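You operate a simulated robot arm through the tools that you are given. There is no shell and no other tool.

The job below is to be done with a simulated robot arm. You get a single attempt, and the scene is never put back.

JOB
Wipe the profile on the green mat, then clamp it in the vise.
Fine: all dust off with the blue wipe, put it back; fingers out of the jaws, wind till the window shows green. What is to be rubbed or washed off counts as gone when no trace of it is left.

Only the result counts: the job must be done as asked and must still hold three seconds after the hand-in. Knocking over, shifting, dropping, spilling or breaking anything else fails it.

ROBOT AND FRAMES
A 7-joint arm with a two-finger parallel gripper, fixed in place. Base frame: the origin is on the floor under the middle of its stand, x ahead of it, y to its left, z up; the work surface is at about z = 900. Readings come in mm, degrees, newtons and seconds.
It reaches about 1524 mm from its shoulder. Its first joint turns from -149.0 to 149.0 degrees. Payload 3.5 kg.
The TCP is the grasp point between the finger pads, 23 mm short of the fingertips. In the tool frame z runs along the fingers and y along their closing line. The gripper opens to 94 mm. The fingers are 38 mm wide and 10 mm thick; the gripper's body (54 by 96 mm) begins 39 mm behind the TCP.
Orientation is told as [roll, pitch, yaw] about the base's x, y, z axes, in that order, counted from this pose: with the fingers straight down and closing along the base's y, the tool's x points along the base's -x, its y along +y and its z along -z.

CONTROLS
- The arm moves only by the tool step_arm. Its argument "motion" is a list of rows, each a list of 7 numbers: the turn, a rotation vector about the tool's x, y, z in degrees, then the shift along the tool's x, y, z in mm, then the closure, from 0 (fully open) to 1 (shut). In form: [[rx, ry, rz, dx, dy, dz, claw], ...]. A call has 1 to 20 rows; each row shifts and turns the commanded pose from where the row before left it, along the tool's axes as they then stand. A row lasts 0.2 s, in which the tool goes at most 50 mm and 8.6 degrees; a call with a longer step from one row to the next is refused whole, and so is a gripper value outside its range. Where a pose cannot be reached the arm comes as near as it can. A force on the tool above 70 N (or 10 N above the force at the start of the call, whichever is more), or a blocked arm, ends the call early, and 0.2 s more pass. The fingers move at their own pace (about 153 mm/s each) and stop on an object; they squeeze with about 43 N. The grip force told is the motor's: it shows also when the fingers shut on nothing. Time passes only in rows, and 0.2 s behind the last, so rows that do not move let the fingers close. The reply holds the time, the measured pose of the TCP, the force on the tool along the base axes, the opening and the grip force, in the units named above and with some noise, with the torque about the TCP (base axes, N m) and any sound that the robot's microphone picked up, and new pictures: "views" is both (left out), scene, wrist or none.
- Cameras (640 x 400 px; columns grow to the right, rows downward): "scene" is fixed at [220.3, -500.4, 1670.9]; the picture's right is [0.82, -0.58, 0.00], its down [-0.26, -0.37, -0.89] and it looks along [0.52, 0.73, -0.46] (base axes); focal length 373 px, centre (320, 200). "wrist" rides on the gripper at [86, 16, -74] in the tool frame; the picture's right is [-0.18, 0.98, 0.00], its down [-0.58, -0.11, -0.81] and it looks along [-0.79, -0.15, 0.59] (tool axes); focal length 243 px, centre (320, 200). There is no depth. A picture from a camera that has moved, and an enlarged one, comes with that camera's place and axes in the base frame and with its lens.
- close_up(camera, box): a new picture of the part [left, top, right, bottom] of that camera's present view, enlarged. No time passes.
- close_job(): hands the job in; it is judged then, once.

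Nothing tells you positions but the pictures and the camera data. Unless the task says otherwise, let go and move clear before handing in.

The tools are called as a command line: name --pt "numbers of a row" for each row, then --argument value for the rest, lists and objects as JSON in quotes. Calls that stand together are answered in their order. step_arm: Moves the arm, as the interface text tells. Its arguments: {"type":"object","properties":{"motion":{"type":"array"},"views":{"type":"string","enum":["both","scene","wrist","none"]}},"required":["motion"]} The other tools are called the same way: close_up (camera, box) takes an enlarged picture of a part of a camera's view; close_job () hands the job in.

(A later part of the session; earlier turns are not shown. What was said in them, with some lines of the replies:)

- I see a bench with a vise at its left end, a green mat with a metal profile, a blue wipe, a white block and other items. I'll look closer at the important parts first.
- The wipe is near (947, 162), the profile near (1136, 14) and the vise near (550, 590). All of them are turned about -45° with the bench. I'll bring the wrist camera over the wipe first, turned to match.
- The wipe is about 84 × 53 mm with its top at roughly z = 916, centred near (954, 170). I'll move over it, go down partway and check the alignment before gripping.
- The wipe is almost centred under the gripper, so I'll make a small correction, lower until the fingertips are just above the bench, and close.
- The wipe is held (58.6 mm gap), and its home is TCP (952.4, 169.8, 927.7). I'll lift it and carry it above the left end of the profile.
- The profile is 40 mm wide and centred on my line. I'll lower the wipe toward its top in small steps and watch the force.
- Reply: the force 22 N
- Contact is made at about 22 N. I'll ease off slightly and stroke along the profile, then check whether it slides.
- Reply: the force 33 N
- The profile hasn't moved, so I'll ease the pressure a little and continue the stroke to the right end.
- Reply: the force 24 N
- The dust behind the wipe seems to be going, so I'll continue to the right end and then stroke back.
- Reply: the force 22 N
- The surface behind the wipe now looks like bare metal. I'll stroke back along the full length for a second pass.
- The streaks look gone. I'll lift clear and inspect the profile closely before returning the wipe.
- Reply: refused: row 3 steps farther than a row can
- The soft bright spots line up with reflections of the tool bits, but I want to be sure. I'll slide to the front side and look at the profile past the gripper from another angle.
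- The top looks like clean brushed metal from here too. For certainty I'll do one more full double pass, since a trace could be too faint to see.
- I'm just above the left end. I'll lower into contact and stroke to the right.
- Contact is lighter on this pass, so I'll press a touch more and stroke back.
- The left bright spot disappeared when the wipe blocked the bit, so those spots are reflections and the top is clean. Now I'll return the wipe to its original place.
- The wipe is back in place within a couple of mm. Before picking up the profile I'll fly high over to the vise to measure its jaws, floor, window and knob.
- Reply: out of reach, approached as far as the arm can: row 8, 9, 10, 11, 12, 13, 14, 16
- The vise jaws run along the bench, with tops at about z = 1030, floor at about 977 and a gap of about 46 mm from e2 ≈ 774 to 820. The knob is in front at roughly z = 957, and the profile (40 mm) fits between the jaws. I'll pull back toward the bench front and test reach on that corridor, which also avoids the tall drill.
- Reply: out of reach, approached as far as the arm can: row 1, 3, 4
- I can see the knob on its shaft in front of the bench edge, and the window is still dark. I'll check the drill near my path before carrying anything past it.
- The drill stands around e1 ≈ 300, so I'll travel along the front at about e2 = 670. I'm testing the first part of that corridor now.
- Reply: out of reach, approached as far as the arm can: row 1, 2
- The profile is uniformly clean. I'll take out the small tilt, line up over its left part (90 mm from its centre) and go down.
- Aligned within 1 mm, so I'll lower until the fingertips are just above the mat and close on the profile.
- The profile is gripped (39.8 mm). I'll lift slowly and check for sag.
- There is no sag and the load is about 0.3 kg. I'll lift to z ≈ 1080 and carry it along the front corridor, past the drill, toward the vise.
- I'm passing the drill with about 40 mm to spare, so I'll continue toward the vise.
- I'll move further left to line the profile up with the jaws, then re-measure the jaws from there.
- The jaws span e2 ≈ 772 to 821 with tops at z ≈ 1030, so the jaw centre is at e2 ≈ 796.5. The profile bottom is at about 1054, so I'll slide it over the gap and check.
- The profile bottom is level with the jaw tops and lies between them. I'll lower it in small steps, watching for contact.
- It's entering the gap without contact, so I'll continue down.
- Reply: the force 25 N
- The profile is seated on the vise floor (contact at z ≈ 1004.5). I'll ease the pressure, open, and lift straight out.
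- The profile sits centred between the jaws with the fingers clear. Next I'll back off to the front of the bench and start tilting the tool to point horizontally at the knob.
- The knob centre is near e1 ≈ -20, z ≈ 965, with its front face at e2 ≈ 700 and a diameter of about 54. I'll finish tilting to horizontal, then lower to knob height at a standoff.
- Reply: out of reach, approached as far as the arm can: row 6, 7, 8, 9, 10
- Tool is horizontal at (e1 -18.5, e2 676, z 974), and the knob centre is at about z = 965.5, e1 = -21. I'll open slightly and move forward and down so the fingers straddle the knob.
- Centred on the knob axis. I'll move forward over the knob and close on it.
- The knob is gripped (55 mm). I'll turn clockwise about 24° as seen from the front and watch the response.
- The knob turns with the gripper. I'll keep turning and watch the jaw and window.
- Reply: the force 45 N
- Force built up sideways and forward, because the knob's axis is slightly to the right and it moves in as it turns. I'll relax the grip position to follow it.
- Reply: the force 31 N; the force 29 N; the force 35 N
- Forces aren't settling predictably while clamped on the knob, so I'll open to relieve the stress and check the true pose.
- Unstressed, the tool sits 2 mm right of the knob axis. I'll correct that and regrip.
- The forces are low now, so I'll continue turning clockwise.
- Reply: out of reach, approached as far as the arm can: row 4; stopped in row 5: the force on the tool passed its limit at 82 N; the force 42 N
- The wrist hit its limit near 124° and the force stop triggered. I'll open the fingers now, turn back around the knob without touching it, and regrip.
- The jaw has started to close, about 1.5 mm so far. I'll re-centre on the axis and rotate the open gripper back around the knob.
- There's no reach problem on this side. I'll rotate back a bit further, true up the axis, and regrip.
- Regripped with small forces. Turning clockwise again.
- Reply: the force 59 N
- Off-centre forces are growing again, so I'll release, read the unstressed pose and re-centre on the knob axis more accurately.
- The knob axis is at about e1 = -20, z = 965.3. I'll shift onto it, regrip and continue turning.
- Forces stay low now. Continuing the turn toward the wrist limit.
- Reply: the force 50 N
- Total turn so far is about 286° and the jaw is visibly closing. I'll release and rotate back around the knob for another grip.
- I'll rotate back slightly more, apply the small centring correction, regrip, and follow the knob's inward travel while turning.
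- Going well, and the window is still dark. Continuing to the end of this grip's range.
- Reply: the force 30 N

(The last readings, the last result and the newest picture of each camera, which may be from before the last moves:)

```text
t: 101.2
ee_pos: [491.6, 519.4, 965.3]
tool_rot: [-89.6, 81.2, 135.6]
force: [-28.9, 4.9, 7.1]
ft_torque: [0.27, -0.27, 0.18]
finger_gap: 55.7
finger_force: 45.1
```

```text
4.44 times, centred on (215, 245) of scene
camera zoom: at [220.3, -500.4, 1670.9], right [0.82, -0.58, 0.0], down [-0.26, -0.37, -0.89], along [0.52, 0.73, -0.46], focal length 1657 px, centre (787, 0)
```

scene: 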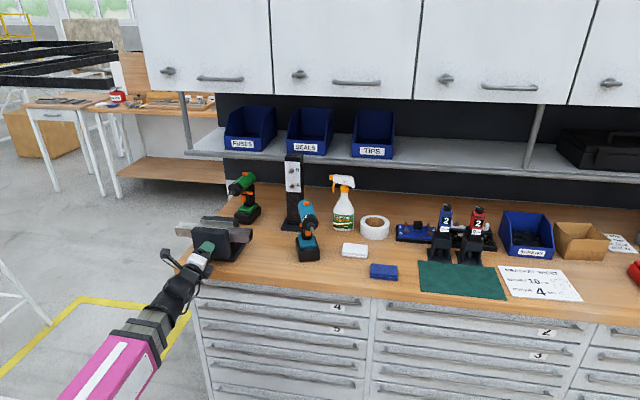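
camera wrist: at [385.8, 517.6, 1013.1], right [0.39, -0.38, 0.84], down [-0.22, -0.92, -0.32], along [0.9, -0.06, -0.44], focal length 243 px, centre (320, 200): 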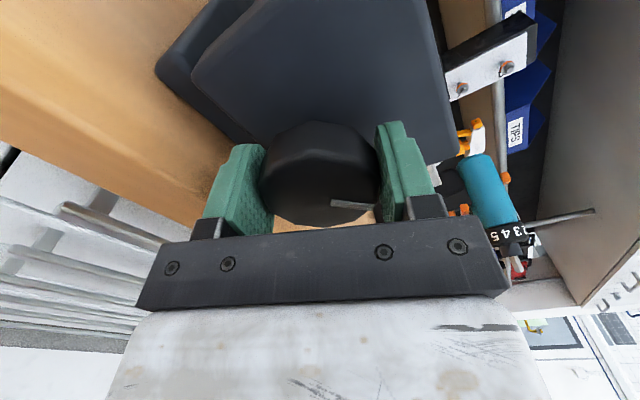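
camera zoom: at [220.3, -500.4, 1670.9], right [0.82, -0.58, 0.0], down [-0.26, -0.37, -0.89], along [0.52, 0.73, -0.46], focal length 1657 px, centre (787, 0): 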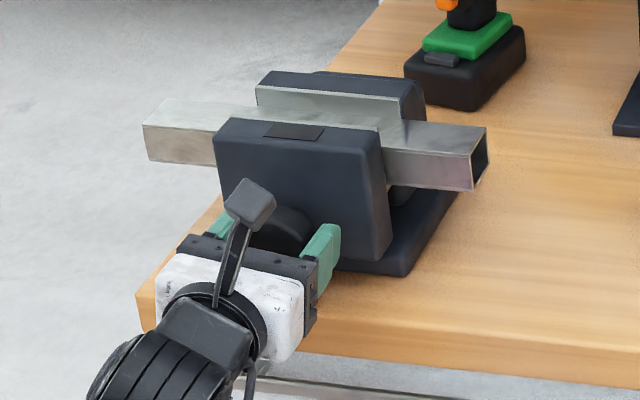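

About 448° turned and the jaw is about 4 mm in. I'll release, rotate back and repeat.

step_arm --pt "0 0 0 0 0 0 0.12" --pt "0 0 0 -0.2 -1.4 -0.5 0.12" --pt "0 0 -8.5 0 0 0 0.12" --pt "0 0 -8.5 0 0 0 0.12" --pt "0 0 -8.5 0 0 0 0.12" --pt "0 0 -8.5 0 0 0 0.12" --pt "0 0 -8.5 0 0 0 0.12" --pt "0 0 -8.5 0 0 0 0.12" --pt "0 0 -8.5 0 0 0 0.12" --pt "0 0 -8.5 0 0 0 0.12" --pt "0 0 -8.5 0 0 0 0.12" --pt "0 0 -8.5 0 0 0 0.12" --pt "0 0 -8.5 0 0 0 0.12" --pt "0 0 -8.5 0 0 0 0.12" --pt "0 0 -8.5 0 0 0 0.12" --pt "0 0 -8.5 0 0 0 0.12" --pt "0 0 -8.5 0 0 0 0.12" --pt "0 0 -8.5 0 0 0 0.12" --pt "0 0 -8.5 0 0 0 0.12" --pt "0 0 -8.5 0 0 0 0.12" --views "none"

step_arm --pt "0 0 -8.5 0 0 0 0.12" --pt "0 0 0 0 0 0 0.12" --views "both"

close_up --camera "scene" --box '[160, 200, 270, 290]'

close_up --camera "wrist" --box '[180, 60, 460, 235]'

```text
t: 105.5
ee_pos: [490.9, 519.1, 965.3]
tool_rot: [89.9, -54.5, -44.9]
force: [-0.5, -0.2, -0.3]
ft_torque: [0.03, -0.02, 0.0]
finger_gap: 82.9
finger_force: 0.1
```

```text
t: 106.0
ee_pos: [491.0, 521.3, 964.7]
tool_rot: [89.9, -62.9, -44.9]
force: [-0.5, 0.7, 0.2]
ft_torque: [0.03, -0.02, -0.03]
finger_gap: 82.8
finger_force: 0.1
camera wrist: at [399.3, 504.6, 896.1], right [-0.56, 0.56, 0.61], down [-0.31, -0.83, 0.47], along [0.77, 0.07, 0.64], focal length 243 px, centre (320, 200)
```

scene: 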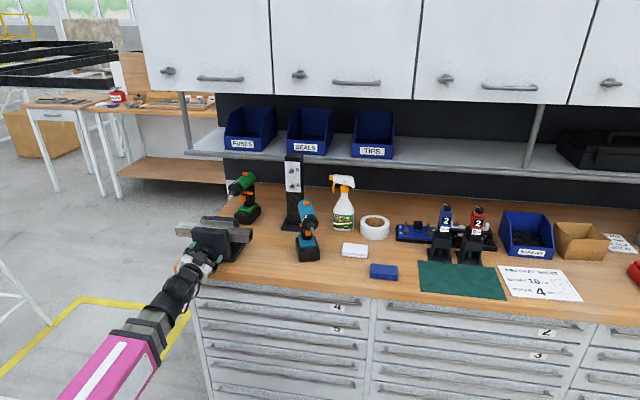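
wrist: 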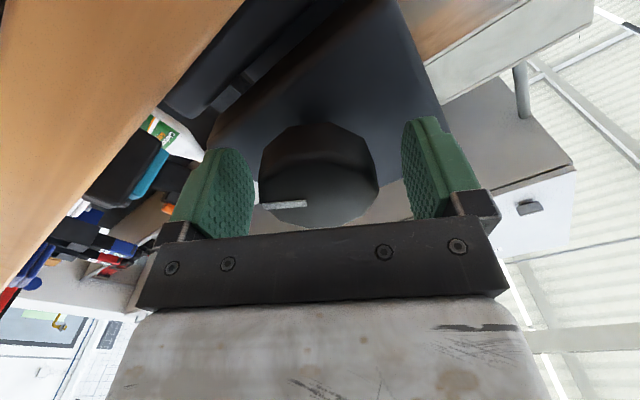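

```text
4.44 times, centred on (215, 245) of scene
camera zoom: at [220.3, -500.4, 1670.9], right [0.82, -0.58, 0.0], down [-0.26, -0.37, -0.89], along [0.52, 0.73, -0.46], focal length 1657 px, centre (787, 0)
```

zoom: 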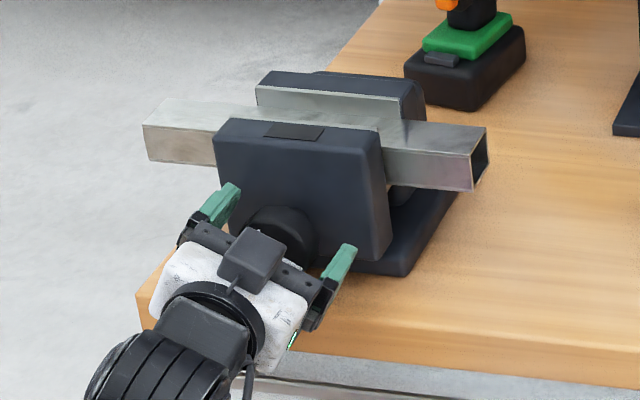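

```text
2.29 times, centred on (320, 148) of wrist
camera zoom: at [399.3, 504.6, 896.1], right [-0.56, 0.56, 0.61], down [-0.31, -0.83, 0.47], along [0.77, 0.07, 0.64], focal length 555 px, centre (320, 320)
```

zoom: 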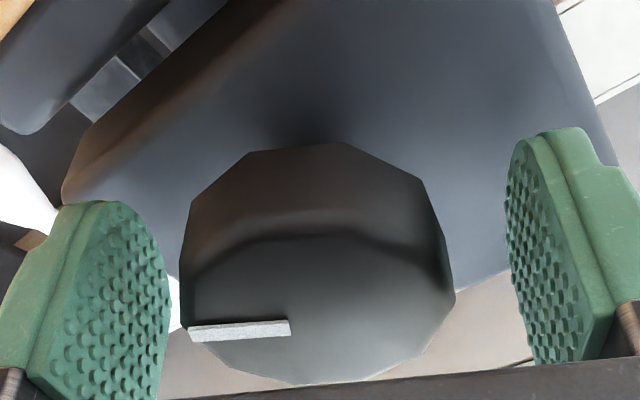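

step_arm --pt "0 0 0 0 0 0 1" --pt "0 0 0 0 0 0 1" --pt "0 0 0 0 0 0 1" --pt "0 0 8.5 0 0 0.08 1" --pt "0 0 8.5 0 0 0.08 1" --pt "0 0 8.5 0 0 0.08 1" --pt "0 0 8.5 0 0 0.08 1" --pt "0 0 8.5 0 0 0.08 1" --pt "0 0 0 0 0 0 1" --views "none"

```text
t: 108.0
ee_pos: [491.1, 520.0, 964.5]
tool_rot: [89.9, -20.2, -45.0]
force: [3.3, -21.8, -9.4]
ft_torque: [0.12, -0.13, -0.26]
finger_gap: 55.4
finger_force: 44.3
```

step_arm --pt "0 0 8.5 -0.4 -0.7 -0.6 1" --pt "0 0 8.5 0 -0.15 0 1" --pt "0 0 8.5 0 -0.15 0.08 1" --pt "0 0 8.5 0 -0.15 0.08 1" --pt "0 0 8.5 0 -0.15 0.08 1" --pt "0 0 8.5 0 -0.15 0.08 1" --pt "0 0 8.5 0 -0.15 0.08 1" --pt "0 0 0 0 0 0 1" --views "scene"

close_up --camera "scene" --box '[160, 200, 270, 290]'

```text
t: 109.8
ee_pos: [491.0, 520.2, 964.5]
tool_rot: [90.4, 39.3, -44.8]
force: [0.8, 1.6, 39.9]
ft_torque: [-0.11, 0.08, 0.48]
finger_gap: 55.4
finger_force: 45.2
```

scene: 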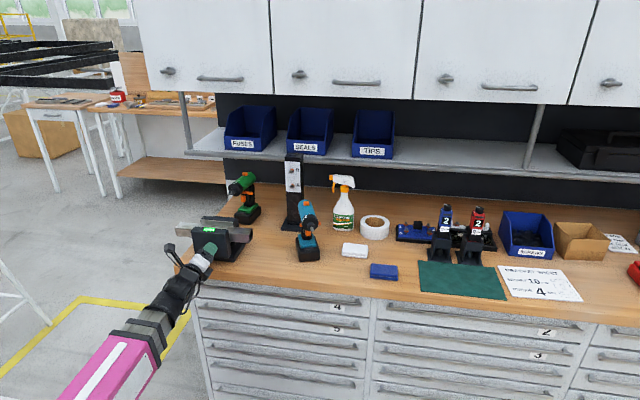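

```text
4.44 times, centred on (215, 245) of scene
camera zoom: at [220.3, -500.4, 1670.9], right [0.82, -0.58, 0.0], down [-0.26, -0.37, -0.89], along [0.52, 0.73, -0.46], focal length 1657 px, centre (787, 0)
```

zoom: 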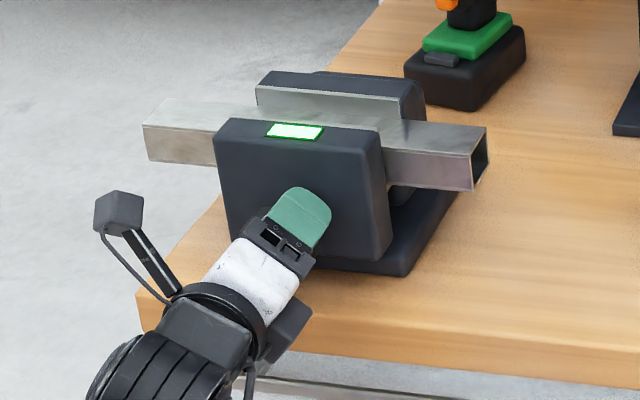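

The window shows green, so I stop winding. I'll relieve the side load gently, then open the fingers.

step_arm --pt "0 0 0 0.6 0.7 0 1" --pt "0 0 0 0.6 0.7 0 1" --pt "0 0 0 0 0 0 1" --pt "0 0 0 0 0 0 0.6" --pt "0 0 0 0 0 0 0.2" --pt "0 0 0 0 0 0 0.15" --pt "0 0 0 0 0 0 0.12" --views "both"

close_up --camera "scene" --box '[160, 200, 270, 290]'

```text
t: 111.5
ee_pos: [490.7, 520.6, 964.8]
tool_rot: [90.0, 39.3, -45.1]
force: [0.2, 0.4, 0.6]
ft_torque: [0.0, -0.04, 0.01]
finger_gap: 82.9
finger_force: 0.0
camera wrist: at [397.8, 507.1, 1032.8], right [0.54, -0.54, 0.65], down [-0.3, -0.84, -0.45], along [0.79, 0.05, -0.62], focal length 243 px, centre (320, 200)
```

scene: 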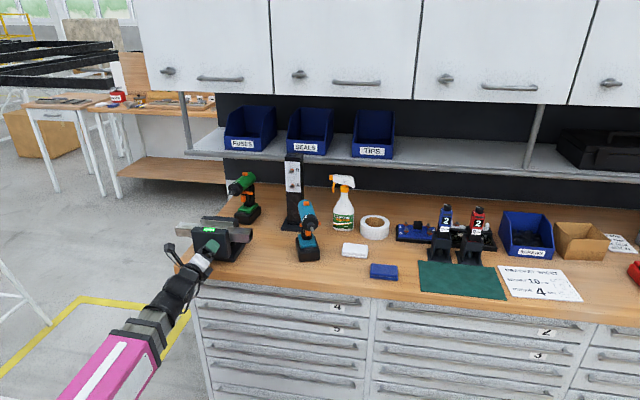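
wrist: 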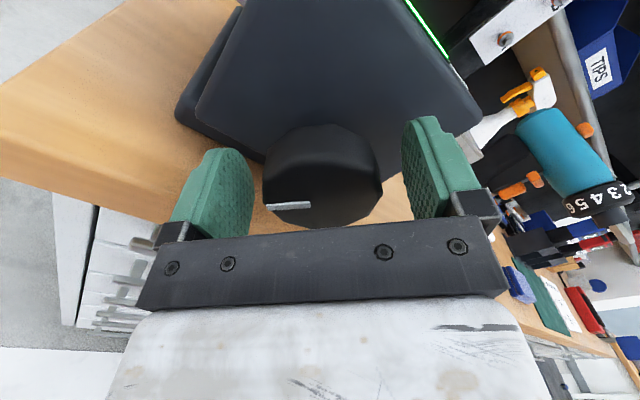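

```text
4.44 times, centred on (215, 245) of scene
camera zoom: at [220.3, -500.4, 1670.9], right [0.82, -0.58, 0.0], down [-0.26, -0.37, -0.89], along [0.52, 0.73, -0.46], focal length 1657 px, centre (787, 0)
```

zoom: 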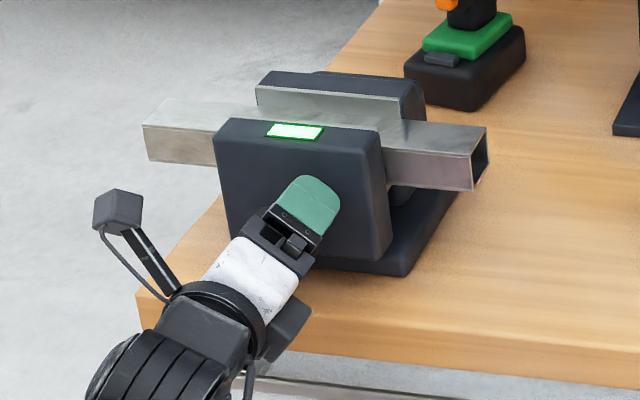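

Still green with the fingers off the knob. I'll back straight out away from the knob.

step_arm --pt "0 0 0 0 0 -10 0.12" --pt "0 0 0 0 0 -12 0.12" --pt "0 0 0 0 0 -12 0.12" --pt "0 0 0 0 0 0 0.12" --views "both"

```text
t: 112.5
ee_pos: [465.0, 496.7, 965.5]
tool_rot: [89.9, 39.2, -45.0]
force: [-0.2, -0.6, -0.3]
ft_torque: [0.01, -0.01, -0.05]
finger_gap: 82.5
finger_force: 0.0
camera wrist: at [373.4, 482.6, 1033.2], right [0.54, -0.54, 0.65], down [-0.3, -0.84, -0.45], along [0.79, 0.05, -0.62], focal length 243 px, centre (320, 200)
```

scene: 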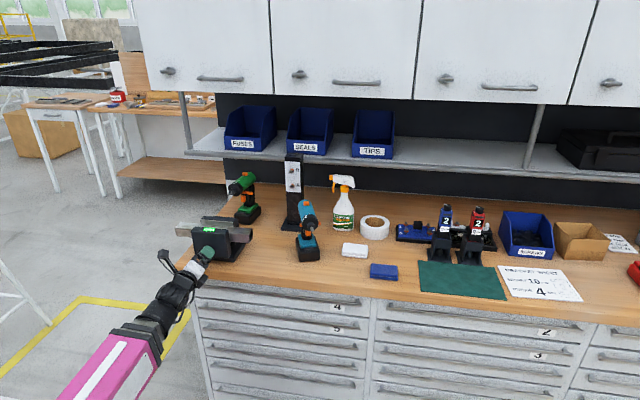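
wrist: 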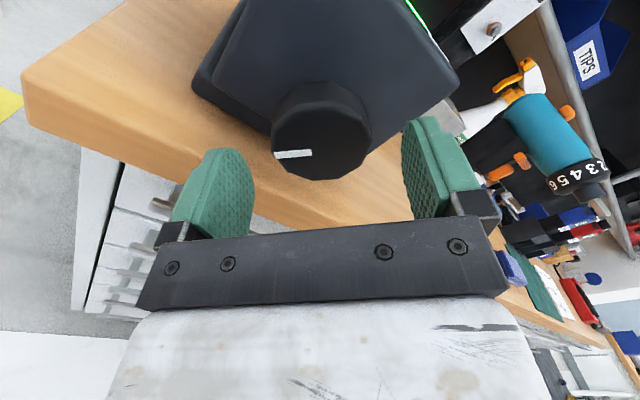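

step_arm --pt "0 0 0 0 0 -6 0.12" --pt "0 0 0 15 19 0 0.12" --pt "0 0 0 25 31 0 0.12" --pt "0 0 0 25 31 0 0.12" --pt "0 0 0 0 0 0 0.12" --views "both"

close_up --camera "scene" --box '[160, 190, 270, 280]'

close_up --camera "wrist" --box '[160, 0, 480, 200]'

```text
t: 113.7
ee_pos: [464.4, 492.3, 1070.9]
tool_rot: [89.9, 39.1, -45.1]
force: [0.2, -0.3, 0.0]
ft_torque: [0.0, 0.01, -0.02]
finger_gap: 82.7
finger_force: 0.1
camera wrist: at [371.3, 479.2, 1138.5], right [0.54, -0.54, 0.65], down [-0.3, -0.84, -0.45], along [0.79, 0.05, -0.62], focal length 243 px, centre (320, 200)
```

scene: 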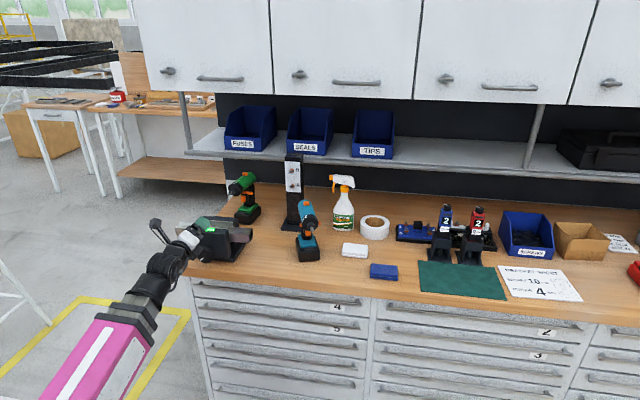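
wrist: 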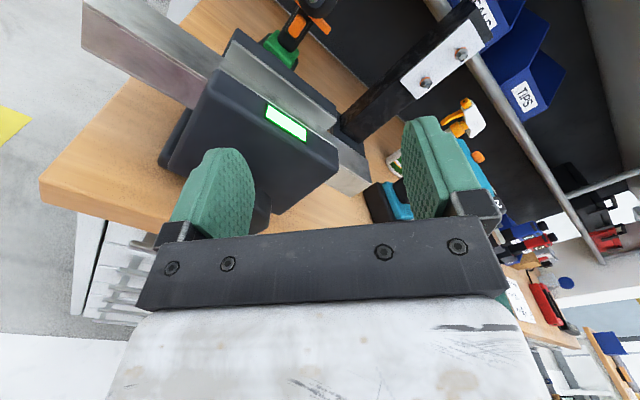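

```text
4.44 times, centred on (215, 235) of scene
camera zoom: at [220.3, -500.4, 1670.9], right [0.82, -0.58, 0.0], down [-0.26, -0.37, -0.89], along [0.52, 0.73, -0.46], focal length 1657 px, centre (787, 44)
```

zoom: 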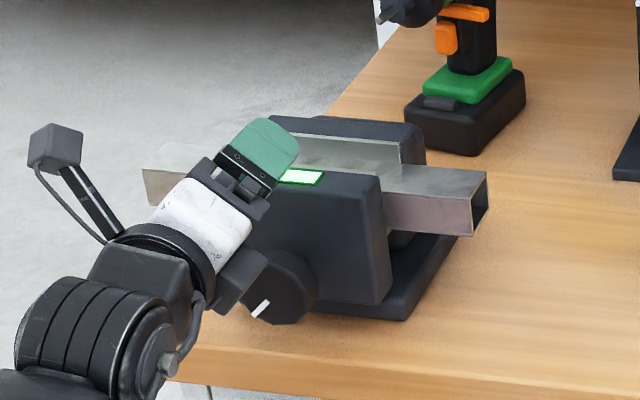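

```text
2.00 times, centred on (320, 100) of wrist
camera zoom: at [371.3, 479.2, 1138.5], right [0.54, -0.54, 0.65], down [-0.3, -0.84, -0.45], along [0.79, 0.05, -0.62], focal length 485 px, centre (320, 400)
```

zoom: 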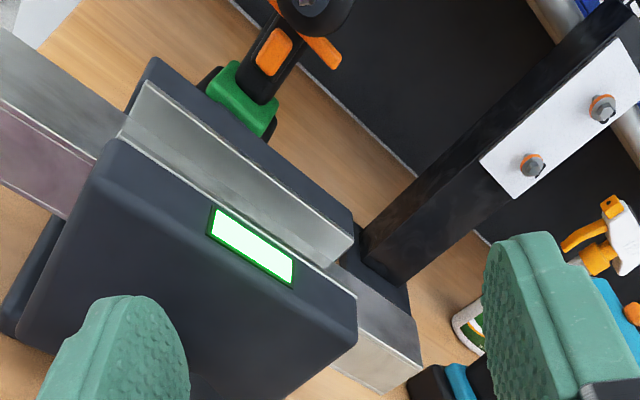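

The window is green and the profile is held between the jaws. Before handing in I'll check the profile for dust traces, and the wipe and mat positions.

close_up --camera "scene" --box '[215, 210, 265, 245]'

close_up --camera "scene" --box '[340, 220, 540, 320]'

close_up --camera "wrist" --box '[60, 0, 240, 120]'

```text
11.43 times, centred on (240, 228) of scene
camera zoom: at [220.3, -500.4, 1670.9], right [0.82, -0.58, 0.0], down [-0.26, -0.37, -0.89], along [0.52, 0.73, -0.46], focal length 4260 px, centre (1234, -114)
```

zoom: 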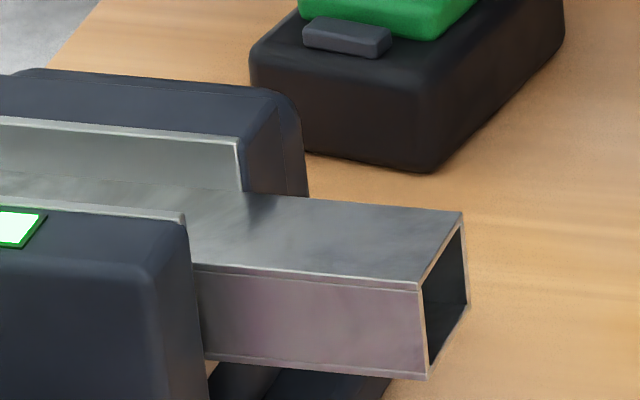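

```text
3.20 times, centred on (440, 270) of scene
camera zoom: at [220.3, -500.4, 1670.9], right [0.82, -0.58, 0.0], down [-0.26, -0.37, -0.89], along [0.52, 0.73, -0.46], focal length 1193 px, centre (-64, -24)
```

zoom: 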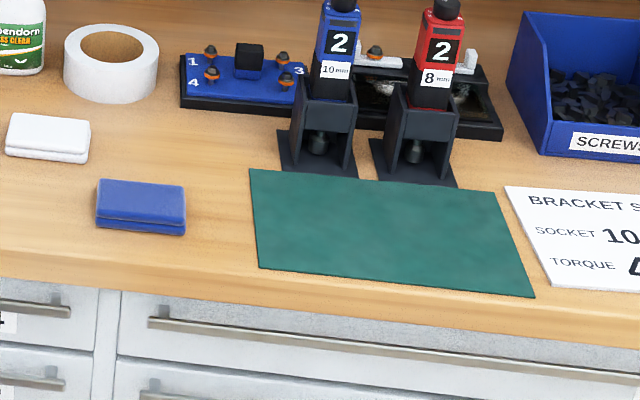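

```text
3.33 times, centred on (150, 60) of wrist
camera zoom: at [371.3, 479.2, 1138.5], right [0.54, -0.54, 0.65], down [-0.3, -0.84, -0.45], along [0.79, 0.05, -0.62], focal length 809 px, centre (887, 667)
```

zoom: 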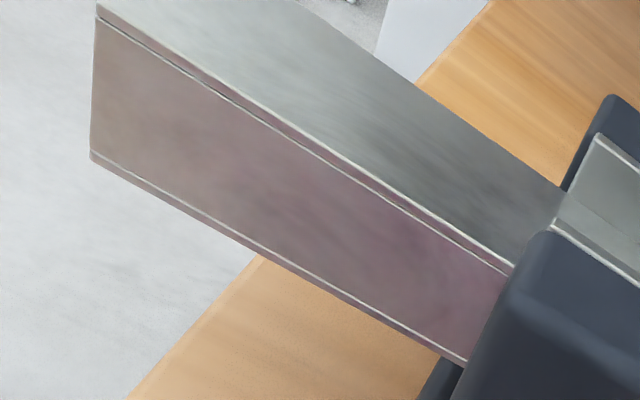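

Everything looks clean and in place. I'll wait a few seconds with the arm clear to confirm the clamp and green window hold.

step_arm --pt "0 0 0 15 -12 0 0.12" --pt "0 0 0 23 -19 0 0.12" --pt "0 0 0 23 -19 0 0.12" --pt "0 0 0 23 -19 0 0.12" --pt "0 0 0 0 0 0 0.12" --pt "0 0 0 0 0 0 0.12" --pt "0 0 0 0 0 0 0.12" --pt "0 0 0 0 0 0 0.12" --pt "0 0 0 0 0 0 0.12" --pt "0 0 0 0 0 0 0.12" --pt "0 0 0 0 0 0 0.12" --pt "0 0 0 0 0 0 0.12" --pt "0 0 0 0 0 0 0.12" --pt "0 0 0 0 0 0 0.12" --views "both"

close_up --camera "scene" --box '[160, 190, 270, 280]'

```text
t: 116.7
ee_pos: [387.0, 566.9, 1070.1]
tool_rot: [89.8, 39.1, -44.9]
force: [0.1, -0.9, 0.0]
ft_torque: [0.0, -0.03, 0.0]
finger_gap: 82.7
finger_force: 0.0
camera wrist: at [293.2, 553.6, 1137.5], right [0.54, -0.54, 0.65], down [-0.3, -0.84, -0.45], along [0.79, 0.05, -0.62], focal length 243 px, centre (320, 200)
```

scene: 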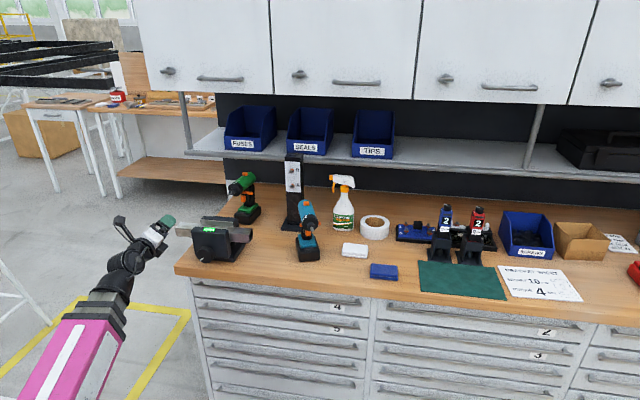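
wrist: 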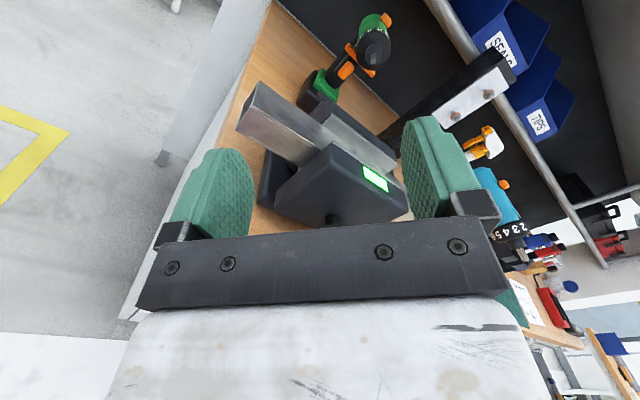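

```text
4.44 times, centred on (215, 235) of scene
camera zoom: at [220.3, -500.4, 1670.9], right [0.82, -0.58, 0.0], down [-0.26, -0.37, -0.89], along [0.52, 0.73, -0.46], focal length 1657 px, centre (787, 44)
```

zoom: 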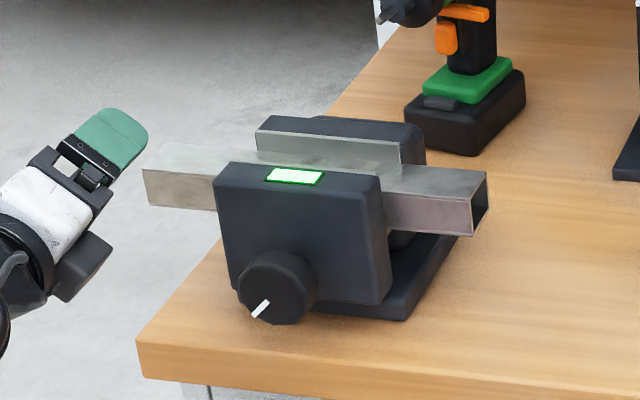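

The profile is clean and clamped, the window stays green, the wipe is back in its place, and the arm is clear. I'm handing in.

close_job

```text
The job is handed in.
```

The profile is wiped and clamped in the vise, and I've handed the job in. No result has come back yet.

- **Wiping:** I gave the top of the profile two full double passes with the blue wipe. Close-up views from several angles afterwards showed no dust. The bright spots left on the metal were reflections of the tool bits behind it.
- **Wipe:** It is back within a few millimetres of where it started.
- **Clamping:** The profile sits on the vise floor, centred between the jaws. I lifted the fingers clear, then wound the knob about 550° clockwise until the window turned green. It was still green several seconds after I let go.
- **Rest of the bench:** The mat, sheet, drills and other items looked undisturbed in the last views, and the arm ended clear of the vise.

During the winding, one turn ran into the wrist's joint limit and the force stop tripped at 82 N. I released the knob, re-centred and carried on. I saw no sign of damage.
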